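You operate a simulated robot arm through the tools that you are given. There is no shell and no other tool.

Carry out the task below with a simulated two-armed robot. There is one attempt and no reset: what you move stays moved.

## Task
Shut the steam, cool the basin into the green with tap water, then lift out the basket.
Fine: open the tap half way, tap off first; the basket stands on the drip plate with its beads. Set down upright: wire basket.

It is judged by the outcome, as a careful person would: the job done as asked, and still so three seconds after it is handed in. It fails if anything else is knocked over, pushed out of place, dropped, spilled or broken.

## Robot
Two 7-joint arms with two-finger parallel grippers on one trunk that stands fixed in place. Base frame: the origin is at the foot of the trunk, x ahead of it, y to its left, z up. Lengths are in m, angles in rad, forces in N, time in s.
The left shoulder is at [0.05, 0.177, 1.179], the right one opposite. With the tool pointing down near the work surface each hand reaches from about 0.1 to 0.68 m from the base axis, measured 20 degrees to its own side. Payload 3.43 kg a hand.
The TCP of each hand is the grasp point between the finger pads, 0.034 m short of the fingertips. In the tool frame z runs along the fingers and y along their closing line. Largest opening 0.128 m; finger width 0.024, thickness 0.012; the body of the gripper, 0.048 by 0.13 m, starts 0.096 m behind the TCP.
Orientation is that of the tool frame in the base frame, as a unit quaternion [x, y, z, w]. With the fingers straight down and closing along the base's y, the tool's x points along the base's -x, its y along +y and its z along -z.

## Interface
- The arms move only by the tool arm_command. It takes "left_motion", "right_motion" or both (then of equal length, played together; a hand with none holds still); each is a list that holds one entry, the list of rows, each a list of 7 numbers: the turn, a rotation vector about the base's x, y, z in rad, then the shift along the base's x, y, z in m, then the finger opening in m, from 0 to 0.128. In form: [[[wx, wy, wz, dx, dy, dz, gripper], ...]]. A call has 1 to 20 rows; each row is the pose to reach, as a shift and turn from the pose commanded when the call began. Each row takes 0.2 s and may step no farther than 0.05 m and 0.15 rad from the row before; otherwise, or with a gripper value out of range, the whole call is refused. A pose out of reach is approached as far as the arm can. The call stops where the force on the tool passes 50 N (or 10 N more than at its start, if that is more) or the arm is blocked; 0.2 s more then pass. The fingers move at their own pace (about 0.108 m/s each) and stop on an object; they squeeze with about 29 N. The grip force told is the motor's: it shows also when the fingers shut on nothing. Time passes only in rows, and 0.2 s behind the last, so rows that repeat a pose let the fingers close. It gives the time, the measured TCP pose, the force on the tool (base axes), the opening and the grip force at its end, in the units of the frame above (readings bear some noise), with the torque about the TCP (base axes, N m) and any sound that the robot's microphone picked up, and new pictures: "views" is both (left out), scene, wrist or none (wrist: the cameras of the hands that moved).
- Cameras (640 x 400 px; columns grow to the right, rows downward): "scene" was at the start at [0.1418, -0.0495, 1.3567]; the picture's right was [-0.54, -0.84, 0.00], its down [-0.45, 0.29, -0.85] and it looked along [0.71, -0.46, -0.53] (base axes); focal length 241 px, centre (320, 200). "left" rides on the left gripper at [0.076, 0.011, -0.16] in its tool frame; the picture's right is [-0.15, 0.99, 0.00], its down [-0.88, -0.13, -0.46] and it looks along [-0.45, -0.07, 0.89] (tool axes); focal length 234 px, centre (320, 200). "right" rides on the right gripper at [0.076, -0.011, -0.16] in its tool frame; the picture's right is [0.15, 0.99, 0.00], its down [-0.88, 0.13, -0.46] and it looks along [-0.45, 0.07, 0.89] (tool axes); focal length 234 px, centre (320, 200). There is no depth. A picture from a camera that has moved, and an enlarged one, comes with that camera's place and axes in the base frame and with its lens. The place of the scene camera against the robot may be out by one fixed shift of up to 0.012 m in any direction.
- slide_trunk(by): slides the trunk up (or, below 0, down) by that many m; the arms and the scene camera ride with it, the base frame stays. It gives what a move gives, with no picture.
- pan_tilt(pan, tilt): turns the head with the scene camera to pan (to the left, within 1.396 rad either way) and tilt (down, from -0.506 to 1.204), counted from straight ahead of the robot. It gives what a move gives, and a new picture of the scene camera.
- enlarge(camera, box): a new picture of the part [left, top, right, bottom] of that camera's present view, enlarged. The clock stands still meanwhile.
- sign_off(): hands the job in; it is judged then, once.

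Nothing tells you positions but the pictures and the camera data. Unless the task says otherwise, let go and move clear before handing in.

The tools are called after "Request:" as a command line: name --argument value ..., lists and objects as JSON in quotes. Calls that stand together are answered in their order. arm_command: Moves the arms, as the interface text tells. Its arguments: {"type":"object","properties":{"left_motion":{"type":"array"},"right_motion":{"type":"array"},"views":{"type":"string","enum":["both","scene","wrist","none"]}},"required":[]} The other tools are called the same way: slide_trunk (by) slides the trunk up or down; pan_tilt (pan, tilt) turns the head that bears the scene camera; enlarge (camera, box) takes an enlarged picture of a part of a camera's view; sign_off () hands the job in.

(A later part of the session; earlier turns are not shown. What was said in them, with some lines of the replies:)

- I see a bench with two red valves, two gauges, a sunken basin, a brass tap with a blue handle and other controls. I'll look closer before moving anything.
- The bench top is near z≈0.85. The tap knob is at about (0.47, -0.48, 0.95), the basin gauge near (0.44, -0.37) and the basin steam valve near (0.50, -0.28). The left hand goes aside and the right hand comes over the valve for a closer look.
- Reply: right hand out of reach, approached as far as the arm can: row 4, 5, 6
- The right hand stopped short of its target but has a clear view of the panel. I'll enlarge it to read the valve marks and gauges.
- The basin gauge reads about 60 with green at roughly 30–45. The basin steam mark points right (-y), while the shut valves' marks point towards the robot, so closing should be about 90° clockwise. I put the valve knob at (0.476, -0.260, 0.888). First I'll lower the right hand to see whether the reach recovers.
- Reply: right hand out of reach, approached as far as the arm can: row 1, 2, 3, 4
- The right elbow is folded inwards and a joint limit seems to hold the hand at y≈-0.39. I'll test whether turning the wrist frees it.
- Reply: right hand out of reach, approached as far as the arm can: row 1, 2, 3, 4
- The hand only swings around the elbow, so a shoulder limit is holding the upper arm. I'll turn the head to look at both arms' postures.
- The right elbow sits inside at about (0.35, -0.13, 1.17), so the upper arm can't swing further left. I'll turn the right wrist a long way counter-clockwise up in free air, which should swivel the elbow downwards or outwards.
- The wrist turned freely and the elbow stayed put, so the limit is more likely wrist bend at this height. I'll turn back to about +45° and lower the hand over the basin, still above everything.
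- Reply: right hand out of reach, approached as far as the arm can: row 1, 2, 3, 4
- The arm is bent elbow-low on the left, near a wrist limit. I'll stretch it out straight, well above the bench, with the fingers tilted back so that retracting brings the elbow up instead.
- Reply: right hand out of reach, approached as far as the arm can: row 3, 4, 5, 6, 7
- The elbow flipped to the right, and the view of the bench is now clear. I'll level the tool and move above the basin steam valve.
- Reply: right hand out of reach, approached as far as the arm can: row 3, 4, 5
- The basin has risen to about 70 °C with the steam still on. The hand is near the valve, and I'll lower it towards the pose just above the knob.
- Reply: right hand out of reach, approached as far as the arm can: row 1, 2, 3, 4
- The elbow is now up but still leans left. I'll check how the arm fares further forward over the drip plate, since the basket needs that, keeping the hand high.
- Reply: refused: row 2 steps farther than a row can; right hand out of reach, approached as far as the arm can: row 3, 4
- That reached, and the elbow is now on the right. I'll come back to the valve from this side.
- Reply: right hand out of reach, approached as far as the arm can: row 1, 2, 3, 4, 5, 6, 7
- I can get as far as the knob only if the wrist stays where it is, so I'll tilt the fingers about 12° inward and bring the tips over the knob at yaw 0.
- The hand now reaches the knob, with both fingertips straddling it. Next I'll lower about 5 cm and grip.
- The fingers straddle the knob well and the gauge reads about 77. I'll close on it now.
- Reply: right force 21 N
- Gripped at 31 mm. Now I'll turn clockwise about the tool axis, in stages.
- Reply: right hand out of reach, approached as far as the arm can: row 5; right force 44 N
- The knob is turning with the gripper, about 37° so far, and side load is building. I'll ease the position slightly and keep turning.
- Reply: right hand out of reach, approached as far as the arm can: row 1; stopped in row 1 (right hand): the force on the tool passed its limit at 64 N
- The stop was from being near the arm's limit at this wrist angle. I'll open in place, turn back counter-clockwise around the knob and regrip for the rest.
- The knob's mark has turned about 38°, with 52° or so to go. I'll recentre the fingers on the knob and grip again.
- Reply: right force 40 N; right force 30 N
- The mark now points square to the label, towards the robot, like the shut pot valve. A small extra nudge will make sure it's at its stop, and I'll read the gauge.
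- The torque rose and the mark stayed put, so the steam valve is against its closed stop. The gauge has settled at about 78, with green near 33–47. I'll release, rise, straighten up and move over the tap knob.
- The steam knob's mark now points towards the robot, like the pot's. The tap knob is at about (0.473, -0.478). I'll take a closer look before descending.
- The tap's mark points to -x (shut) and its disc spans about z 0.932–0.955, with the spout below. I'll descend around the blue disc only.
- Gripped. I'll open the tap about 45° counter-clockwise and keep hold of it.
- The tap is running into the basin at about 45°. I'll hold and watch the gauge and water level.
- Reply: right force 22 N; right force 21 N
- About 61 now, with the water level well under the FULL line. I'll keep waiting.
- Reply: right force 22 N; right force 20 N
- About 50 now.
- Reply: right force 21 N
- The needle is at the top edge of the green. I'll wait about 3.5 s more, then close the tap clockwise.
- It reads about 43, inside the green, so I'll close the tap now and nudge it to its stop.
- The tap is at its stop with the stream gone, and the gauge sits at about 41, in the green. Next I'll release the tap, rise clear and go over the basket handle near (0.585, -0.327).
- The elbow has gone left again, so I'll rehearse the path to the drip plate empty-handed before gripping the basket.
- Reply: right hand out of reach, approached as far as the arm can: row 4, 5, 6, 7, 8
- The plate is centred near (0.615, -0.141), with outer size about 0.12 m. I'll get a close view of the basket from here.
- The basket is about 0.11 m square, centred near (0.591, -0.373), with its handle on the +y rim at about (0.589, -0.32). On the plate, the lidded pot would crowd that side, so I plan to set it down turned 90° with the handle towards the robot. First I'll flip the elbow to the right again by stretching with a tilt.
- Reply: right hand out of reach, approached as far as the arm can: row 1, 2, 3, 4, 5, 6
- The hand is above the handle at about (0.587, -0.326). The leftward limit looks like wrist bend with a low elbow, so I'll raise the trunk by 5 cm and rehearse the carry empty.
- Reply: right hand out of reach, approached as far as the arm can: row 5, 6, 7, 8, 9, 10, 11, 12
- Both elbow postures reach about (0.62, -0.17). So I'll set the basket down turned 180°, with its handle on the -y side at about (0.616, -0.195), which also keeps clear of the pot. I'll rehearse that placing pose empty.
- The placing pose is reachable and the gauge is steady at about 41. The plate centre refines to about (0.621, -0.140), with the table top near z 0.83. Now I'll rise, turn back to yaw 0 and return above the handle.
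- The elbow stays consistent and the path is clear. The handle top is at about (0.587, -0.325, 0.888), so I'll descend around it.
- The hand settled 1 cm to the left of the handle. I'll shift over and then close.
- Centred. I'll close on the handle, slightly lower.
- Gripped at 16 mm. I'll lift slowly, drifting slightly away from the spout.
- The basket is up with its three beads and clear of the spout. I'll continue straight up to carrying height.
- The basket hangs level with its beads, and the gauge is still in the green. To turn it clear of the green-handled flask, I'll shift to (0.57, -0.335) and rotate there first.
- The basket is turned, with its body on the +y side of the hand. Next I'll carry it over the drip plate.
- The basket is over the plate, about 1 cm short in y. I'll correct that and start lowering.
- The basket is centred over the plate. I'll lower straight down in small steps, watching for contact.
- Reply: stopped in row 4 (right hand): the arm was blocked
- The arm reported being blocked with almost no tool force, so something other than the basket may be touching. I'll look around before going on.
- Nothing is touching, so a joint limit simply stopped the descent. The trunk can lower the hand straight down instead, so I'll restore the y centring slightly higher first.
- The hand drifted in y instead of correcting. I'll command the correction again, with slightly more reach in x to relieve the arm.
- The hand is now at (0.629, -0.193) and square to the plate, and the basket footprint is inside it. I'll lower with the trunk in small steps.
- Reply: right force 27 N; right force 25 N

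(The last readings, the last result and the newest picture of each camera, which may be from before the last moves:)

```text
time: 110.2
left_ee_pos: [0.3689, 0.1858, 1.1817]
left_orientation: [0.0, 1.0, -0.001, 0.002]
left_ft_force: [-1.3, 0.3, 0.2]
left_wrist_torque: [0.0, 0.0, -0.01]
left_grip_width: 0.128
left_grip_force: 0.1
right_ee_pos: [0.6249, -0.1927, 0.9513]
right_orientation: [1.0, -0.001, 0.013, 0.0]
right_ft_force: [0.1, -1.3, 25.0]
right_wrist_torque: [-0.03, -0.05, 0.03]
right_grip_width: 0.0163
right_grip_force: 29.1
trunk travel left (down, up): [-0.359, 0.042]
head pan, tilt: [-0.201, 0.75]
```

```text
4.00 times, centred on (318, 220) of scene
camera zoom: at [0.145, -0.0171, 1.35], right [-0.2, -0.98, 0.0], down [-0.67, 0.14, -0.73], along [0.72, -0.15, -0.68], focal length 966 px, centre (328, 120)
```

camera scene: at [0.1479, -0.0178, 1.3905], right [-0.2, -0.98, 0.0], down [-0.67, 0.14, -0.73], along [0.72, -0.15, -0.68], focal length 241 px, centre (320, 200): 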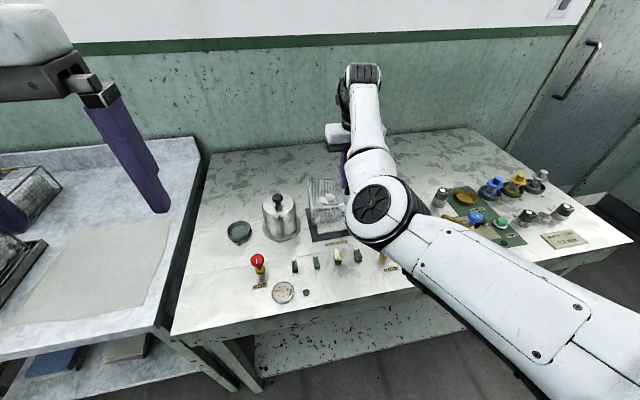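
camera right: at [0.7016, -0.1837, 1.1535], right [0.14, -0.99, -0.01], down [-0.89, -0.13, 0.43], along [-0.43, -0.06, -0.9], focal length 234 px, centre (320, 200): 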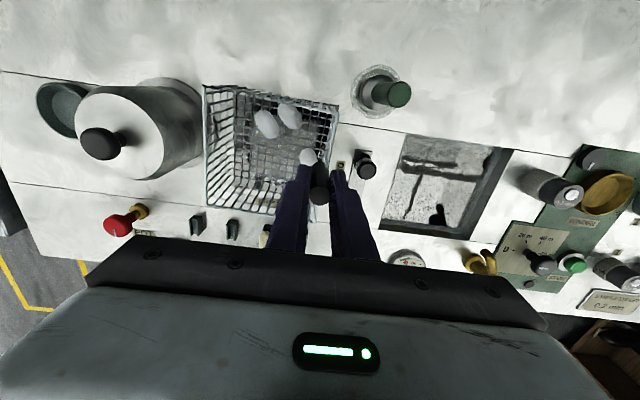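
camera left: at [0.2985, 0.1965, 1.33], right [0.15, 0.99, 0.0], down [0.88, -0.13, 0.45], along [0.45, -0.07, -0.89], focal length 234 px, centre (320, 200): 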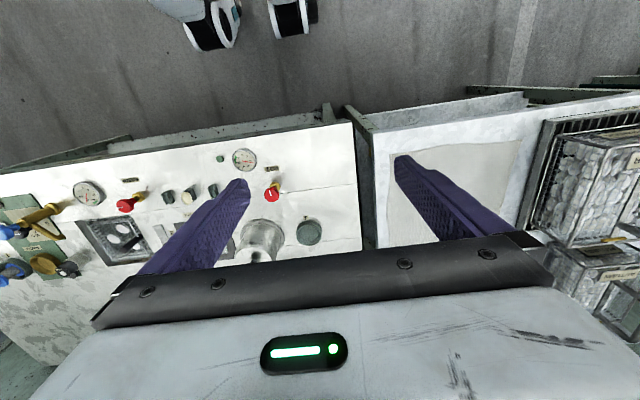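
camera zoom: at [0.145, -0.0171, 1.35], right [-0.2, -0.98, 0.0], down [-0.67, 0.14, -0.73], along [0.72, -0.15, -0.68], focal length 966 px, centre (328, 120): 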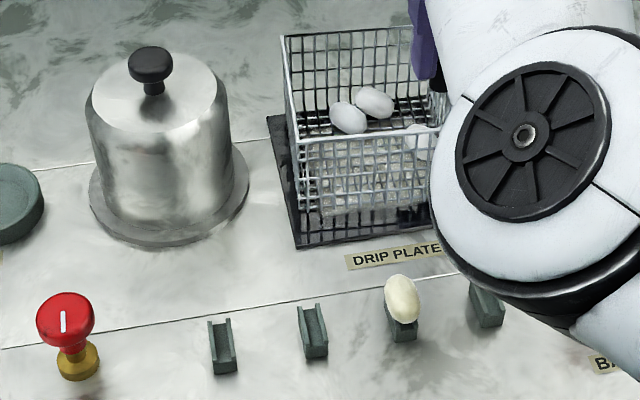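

The basket has made contact, with about 25 N upward. I'll ease the pressure with a small trunk lift before letting go.

Request:
slide_trunk --by 0.005

Request:
enlarge --camera "right" --box '[160, 50, 416, 210]'

```text
time: 110.8
left_ee_pos: [0.3717, 0.1854, 1.1858]
left_orientation: [0.0, 1.0, -0.001, 0.0]
left_ft_force: [0.7, 0.3, 0.4]
left_wrist_torque: [-0.02, 0.01, 0.01]
left_grip_width: 0.1281
left_grip_force: 0.1
right_ee_pos: [0.626, -0.1927, 0.9512]
right_orientation: [1.0, -0.001, 0.009, -0.003]
right_ft_force: [-0.7, -0.7, 1.7]
right_wrist_torque: [-0.17, -0.17, 0.0]
right_grip_width: 0.0165
right_grip_force: 29.2
trunk travel left (down, up): [-0.364, 0.037]
head pan, tilt: [-0.201, 0.75]
```

```text
2.50 times, centred on (288, 130) of right
camera zoom: at [0.7006, -0.1832, 1.1114], right [0.14, -0.99, 0.0], down [-0.89, -0.13, 0.44], along [-0.43, -0.06, -0.9], focal length 585 px, centre (400, 375)
```

zoom: 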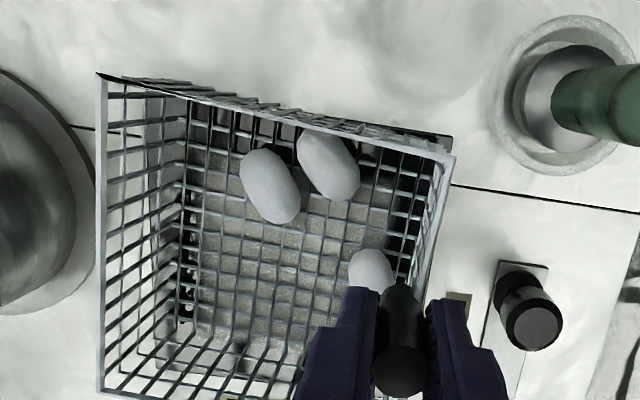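

The force is now near zero with the basket seated. I'll open the fingers and look.

Request:
arm_command --right_motion '[[[0, 0, 0, 0, 0, 0, 0.025], [0, 0, 0, 0, 0, 0, 0.045], [0, 0, 0, 0, 0, 0, 0.045]]]' --views "wrist"

Request:
enlarge --camera "right" --box '[160, 50, 416, 210]'

```text
time: 111.6
left_ee_pos: [0.3731, 0.1845, 1.1831]
left_orientation: [-0.001, 1.0, -0.001, 0.001]
left_ft_force: [0.2, -1.0, 0.6]
left_wrist_torque: [-0.01, -0.02, -0.01]
left_grip_width: 0.128
left_grip_force: 0.1
right_ee_pos: [0.6262, -0.1938, 0.9497]
right_orientation: [1.0, 0.0, 0.01, -0.002]
right_ft_force: [0.3, 0.2, -0.1]
right_wrist_torque: [0.01, 0.05, 0.0]
right_grip_width: 0.0451
right_grip_force: 0.0
trunk travel left (down, up): [-0.364, 0.037]
head pan, tilt: [-0.201, 0.75]
camera right: at [0.7007, -0.1835, 1.1111], right [0.14, -0.99, 0.0], down [-0.89, -0.13, 0.44], along [-0.43, -0.06, -0.9], focal length 234 px, centre (320, 200)
```

right: 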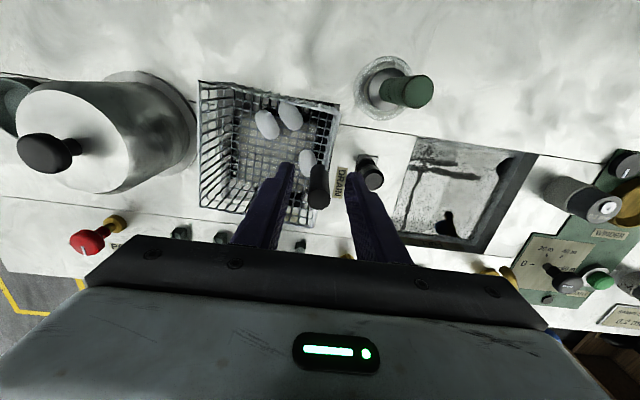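

```text
2.50 times, centred on (288, 130) of right
camera zoom: at [0.7007, -0.1835, 1.1111], right [0.14, -0.99, 0.0], down [-0.89, -0.13, 0.44], along [-0.43, -0.06, -0.9], focal length 585 px, centre (400, 375)
```

zoom: 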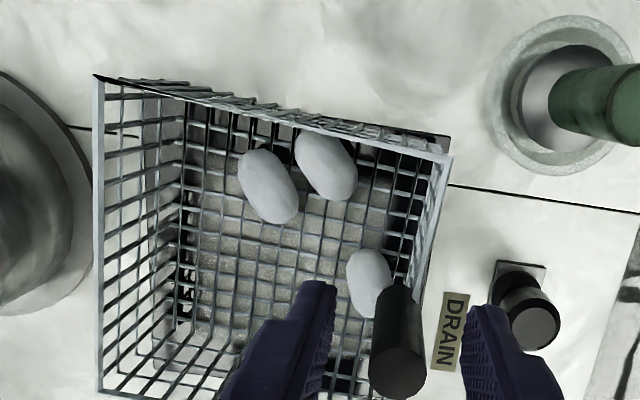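

The basket stands on its own with all three beads. I'll withdraw straight up with the trunk first.

Request:
slide_trunk --by 0.036

Request:
enlarge --camera "right" --box '[160, 50, 416, 210]'

```text
time: 112.4
left_ee_pos: [0.3727, 0.1852, 1.2213]
left_orientation: [-0.001, 1.0, -0.001, 0.0]
left_ft_force: [-0.5, 0.3, -0.7]
left_wrist_torque: [0.03, 0.04, 0.01]
left_grip_width: 0.1278
left_grip_force: 0.0
right_ee_pos: [0.6272, -0.1932, 0.9848]
right_orientation: [1.0, -0.002, 0.008, -0.002]
right_ft_force: [0.0, 0.7, 0.2]
right_wrist_torque: [-0.01, 0.0, -0.01]
right_grip_width: 0.0449
right_grip_force: 0.0
trunk travel left (down, up): [-0.4, 0.001]
head pan, tilt: [-0.201, 0.75]
```

```text
2.50 times, centred on (288, 130) of right
camera zoom: at [0.7007, -0.1836, 1.1456], right [0.14, -0.99, 0.0], down [-0.89, -0.13, 0.44], along [-0.44, -0.06, -0.9], focal length 585 px, centre (400, 375)
```

zoom: 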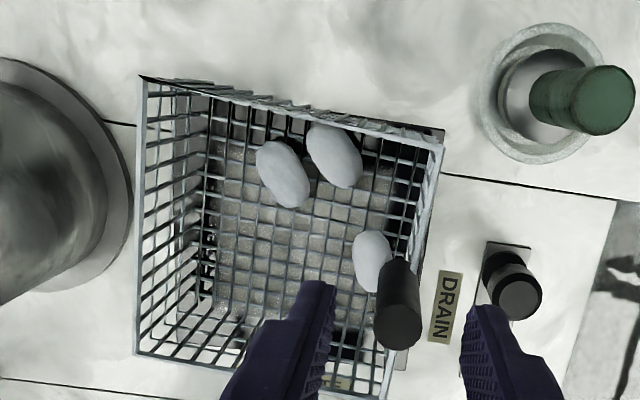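

Request:
arm_command --right_motion '[[[0, 0, 0, 0, 0, 0.02, 0.045], [0, 0, 0, 0, 0, 0.045, 0.045], [0, 0, 0, 0, 0, 0.07, 0.045], [0, 0, 0, 0, -0.01, 0.09, 0.045], [0, 0, 0, -0.01, -0.04, 0.1, 0.045], [0, 0, 0, -0.015, -0.08, 0.1, 0.045], [0, 0, 0, -0.02, -0.12, 0.1, 0.045], [0, 0, 0, -0.02, -0.16, 0.1, 0.045], [0, 0, 0, -0.02, -0.2, 0.1, 0.045], [0, 0, 0, -0.02, -0.24, 0.1, 0.045]]]'

Request:
enlarge --camera "scene" --box '[250, 160, 442, 280]'

Request:
enlarge --camera "scene" --box '[380, 190, 540, 290]'

```text
time: 114.6
left_ee_pos: [0.3703, 0.1852, 1.2226]
left_orientation: [-0.001, 1.0, 0.0, 0.0]
left_ft_force: [-0.2, 0.1, -0.1]
left_wrist_torque: [0.0, -0.02, 0.0]
left_grip_width: 0.1277
left_grip_force: 0.0
right_ee_pos: [0.6036, -0.4131, 1.0864]
right_orientation: [1.0, 0.016, 0.008, -0.008]
right_ft_force: [0.1, -0.1, 0.3]
right_wrist_torque: [0.05, 0.03, 0.02]
right_grip_width: 0.045
right_grip_force: 0.1
trunk travel left (down, up): [-0.4, 0.001]
head pan, tilt: [-0.201, 0.75]
camera scene: at [0.1477, -0.0186, 1.3906], right [-0.2, -0.98, 0.0], down [-0.67, 0.14, -0.73], along [0.72, -0.15, -0.68], focal length 241 px, centre (320, 200)
camera right: at [0.6782, -0.4023, 1.2464], right [0.18, -0.98, -0.01], down [-0.88, -0.16, 0.44], along [-0.43, -0.07, -0.9], focal length 234 px, centre (320, 200)
```

scene: 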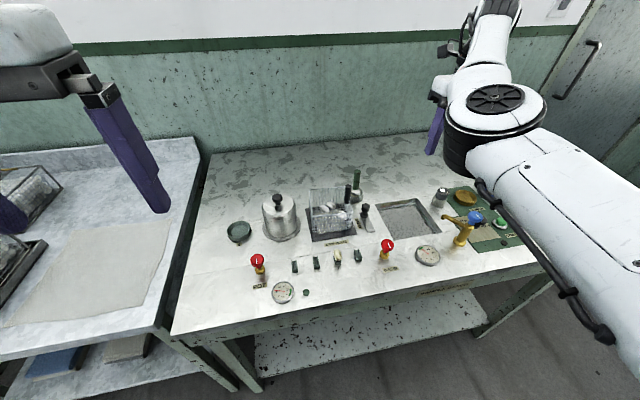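
right: 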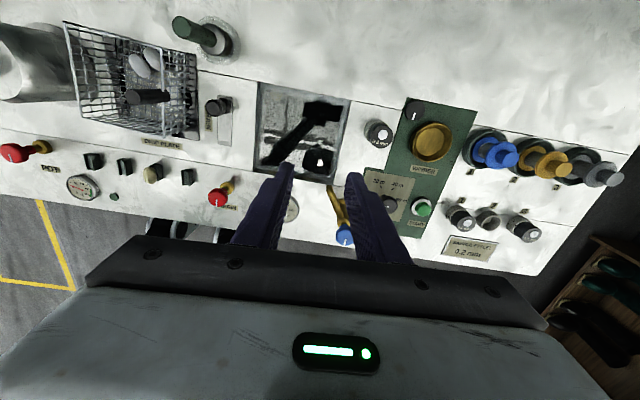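

```text
3.33 times, centred on (346, 220) of scene
camera zoom: at [0.1477, -0.0186, 1.3906], right [-0.2, -0.98, 0.0], down [-0.67, 0.14, -0.73], along [0.72, -0.15, -0.68], focal length 805 px, centre (233, 133)
```

zoom: 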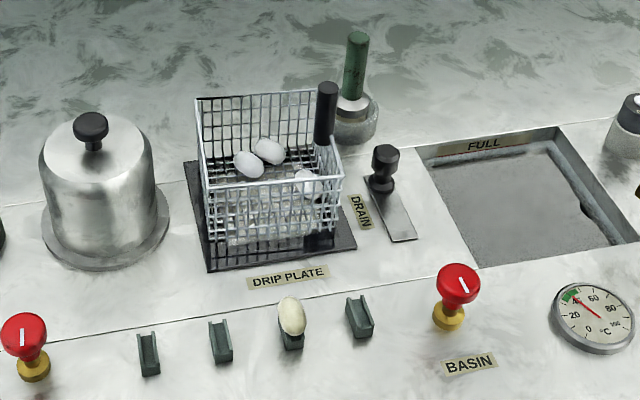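

```text
4.00 times, centred on (460, 240) of scene
camera zoom: at [0.1477, -0.0186, 1.3906], right [-0.2, -0.98, 0.0], down [-0.67, 0.14, -0.73], along [0.72, -0.15, -0.68], focal length 966 px, centre (-240, 40)
```

zoom: 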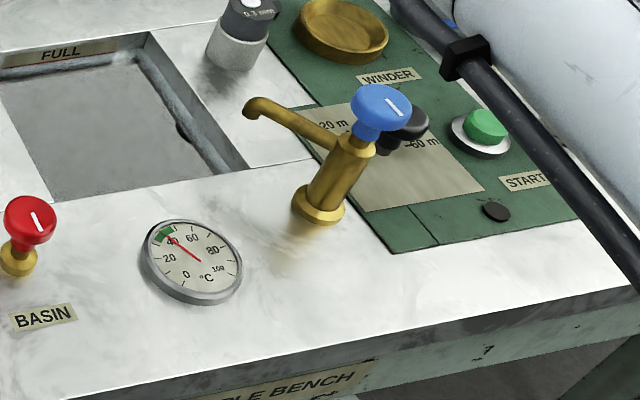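

Everything looks right. A last close check of the gauge and basket before handing in.

Request:
enlarge --camera "scene" --box '[404, 235, 452, 275]'

Request:
enlarge --camera "scene" --box '[300, 180, 364, 245]'

```text
10.00 times, centred on (428, 255) of scene
camera zoom: at [0.1477, -0.0186, 1.3906], right [-0.2, -0.98, 0.0], down [-0.67, 0.14, -0.73], along [0.72, -0.15, -0.68], focal length 2414 px, centre (-760, -350)
```

zoom: 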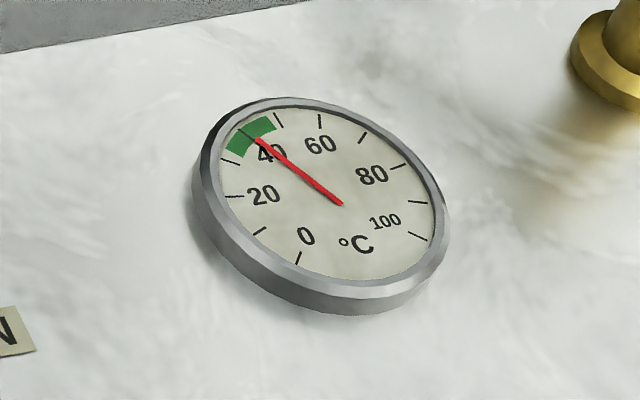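

```text
6.15 times, centred on (332, 212) of scene
camera zoom: at [0.1477, -0.0186, 1.3906], right [-0.2, -0.98, 0.0], down [-0.67, 0.14, -0.73], along [0.72, -0.15, -0.68], focal length 1486 px, centre (246, 123)
```

zoom: 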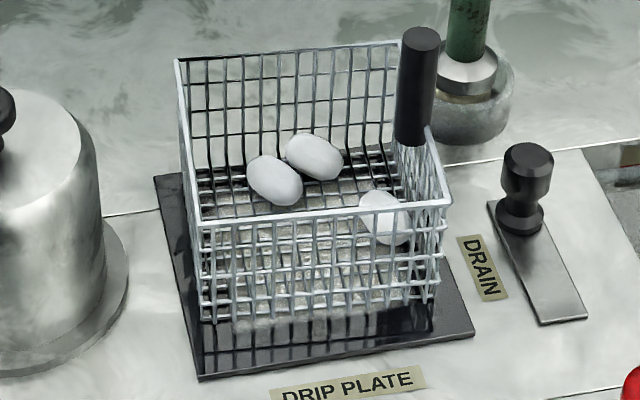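

The steam and tap are both shut and the gauge sits in the green at about 41. The basket stands upright on the drip plate with its three beads, and the hand is clear, so I'm handing in.

Request:
sign_off

```text
The job is handed in.
```

The job is done and handed in.

- **Steam:** The BASIN steam valve is turned clockwise to its closed stop. The basin rose from about 60 to about 78 °C before I got it shut.
- **Cooling:** I opened the tap about 45° and ran it until the gauge read about 43 °C. I then closed it to its stop before touching the basket. The gauge has settled at about 41 °C, inside the green.
- **Basket:** It stands upright on the drip plate with all three beads in it. I set it down turned 180° from how it sat in the basin, handle on the right, because the arm could not reach the other way round and the lidded pot was close.

**Tap opening not confirmed:** I took 45° as half way because the steam valve turned 90° from open to shut. I did not turn the tap to its full stop to check its range.

Nothing else was knocked or moved that I could see, and the water stayed below the FULL line.
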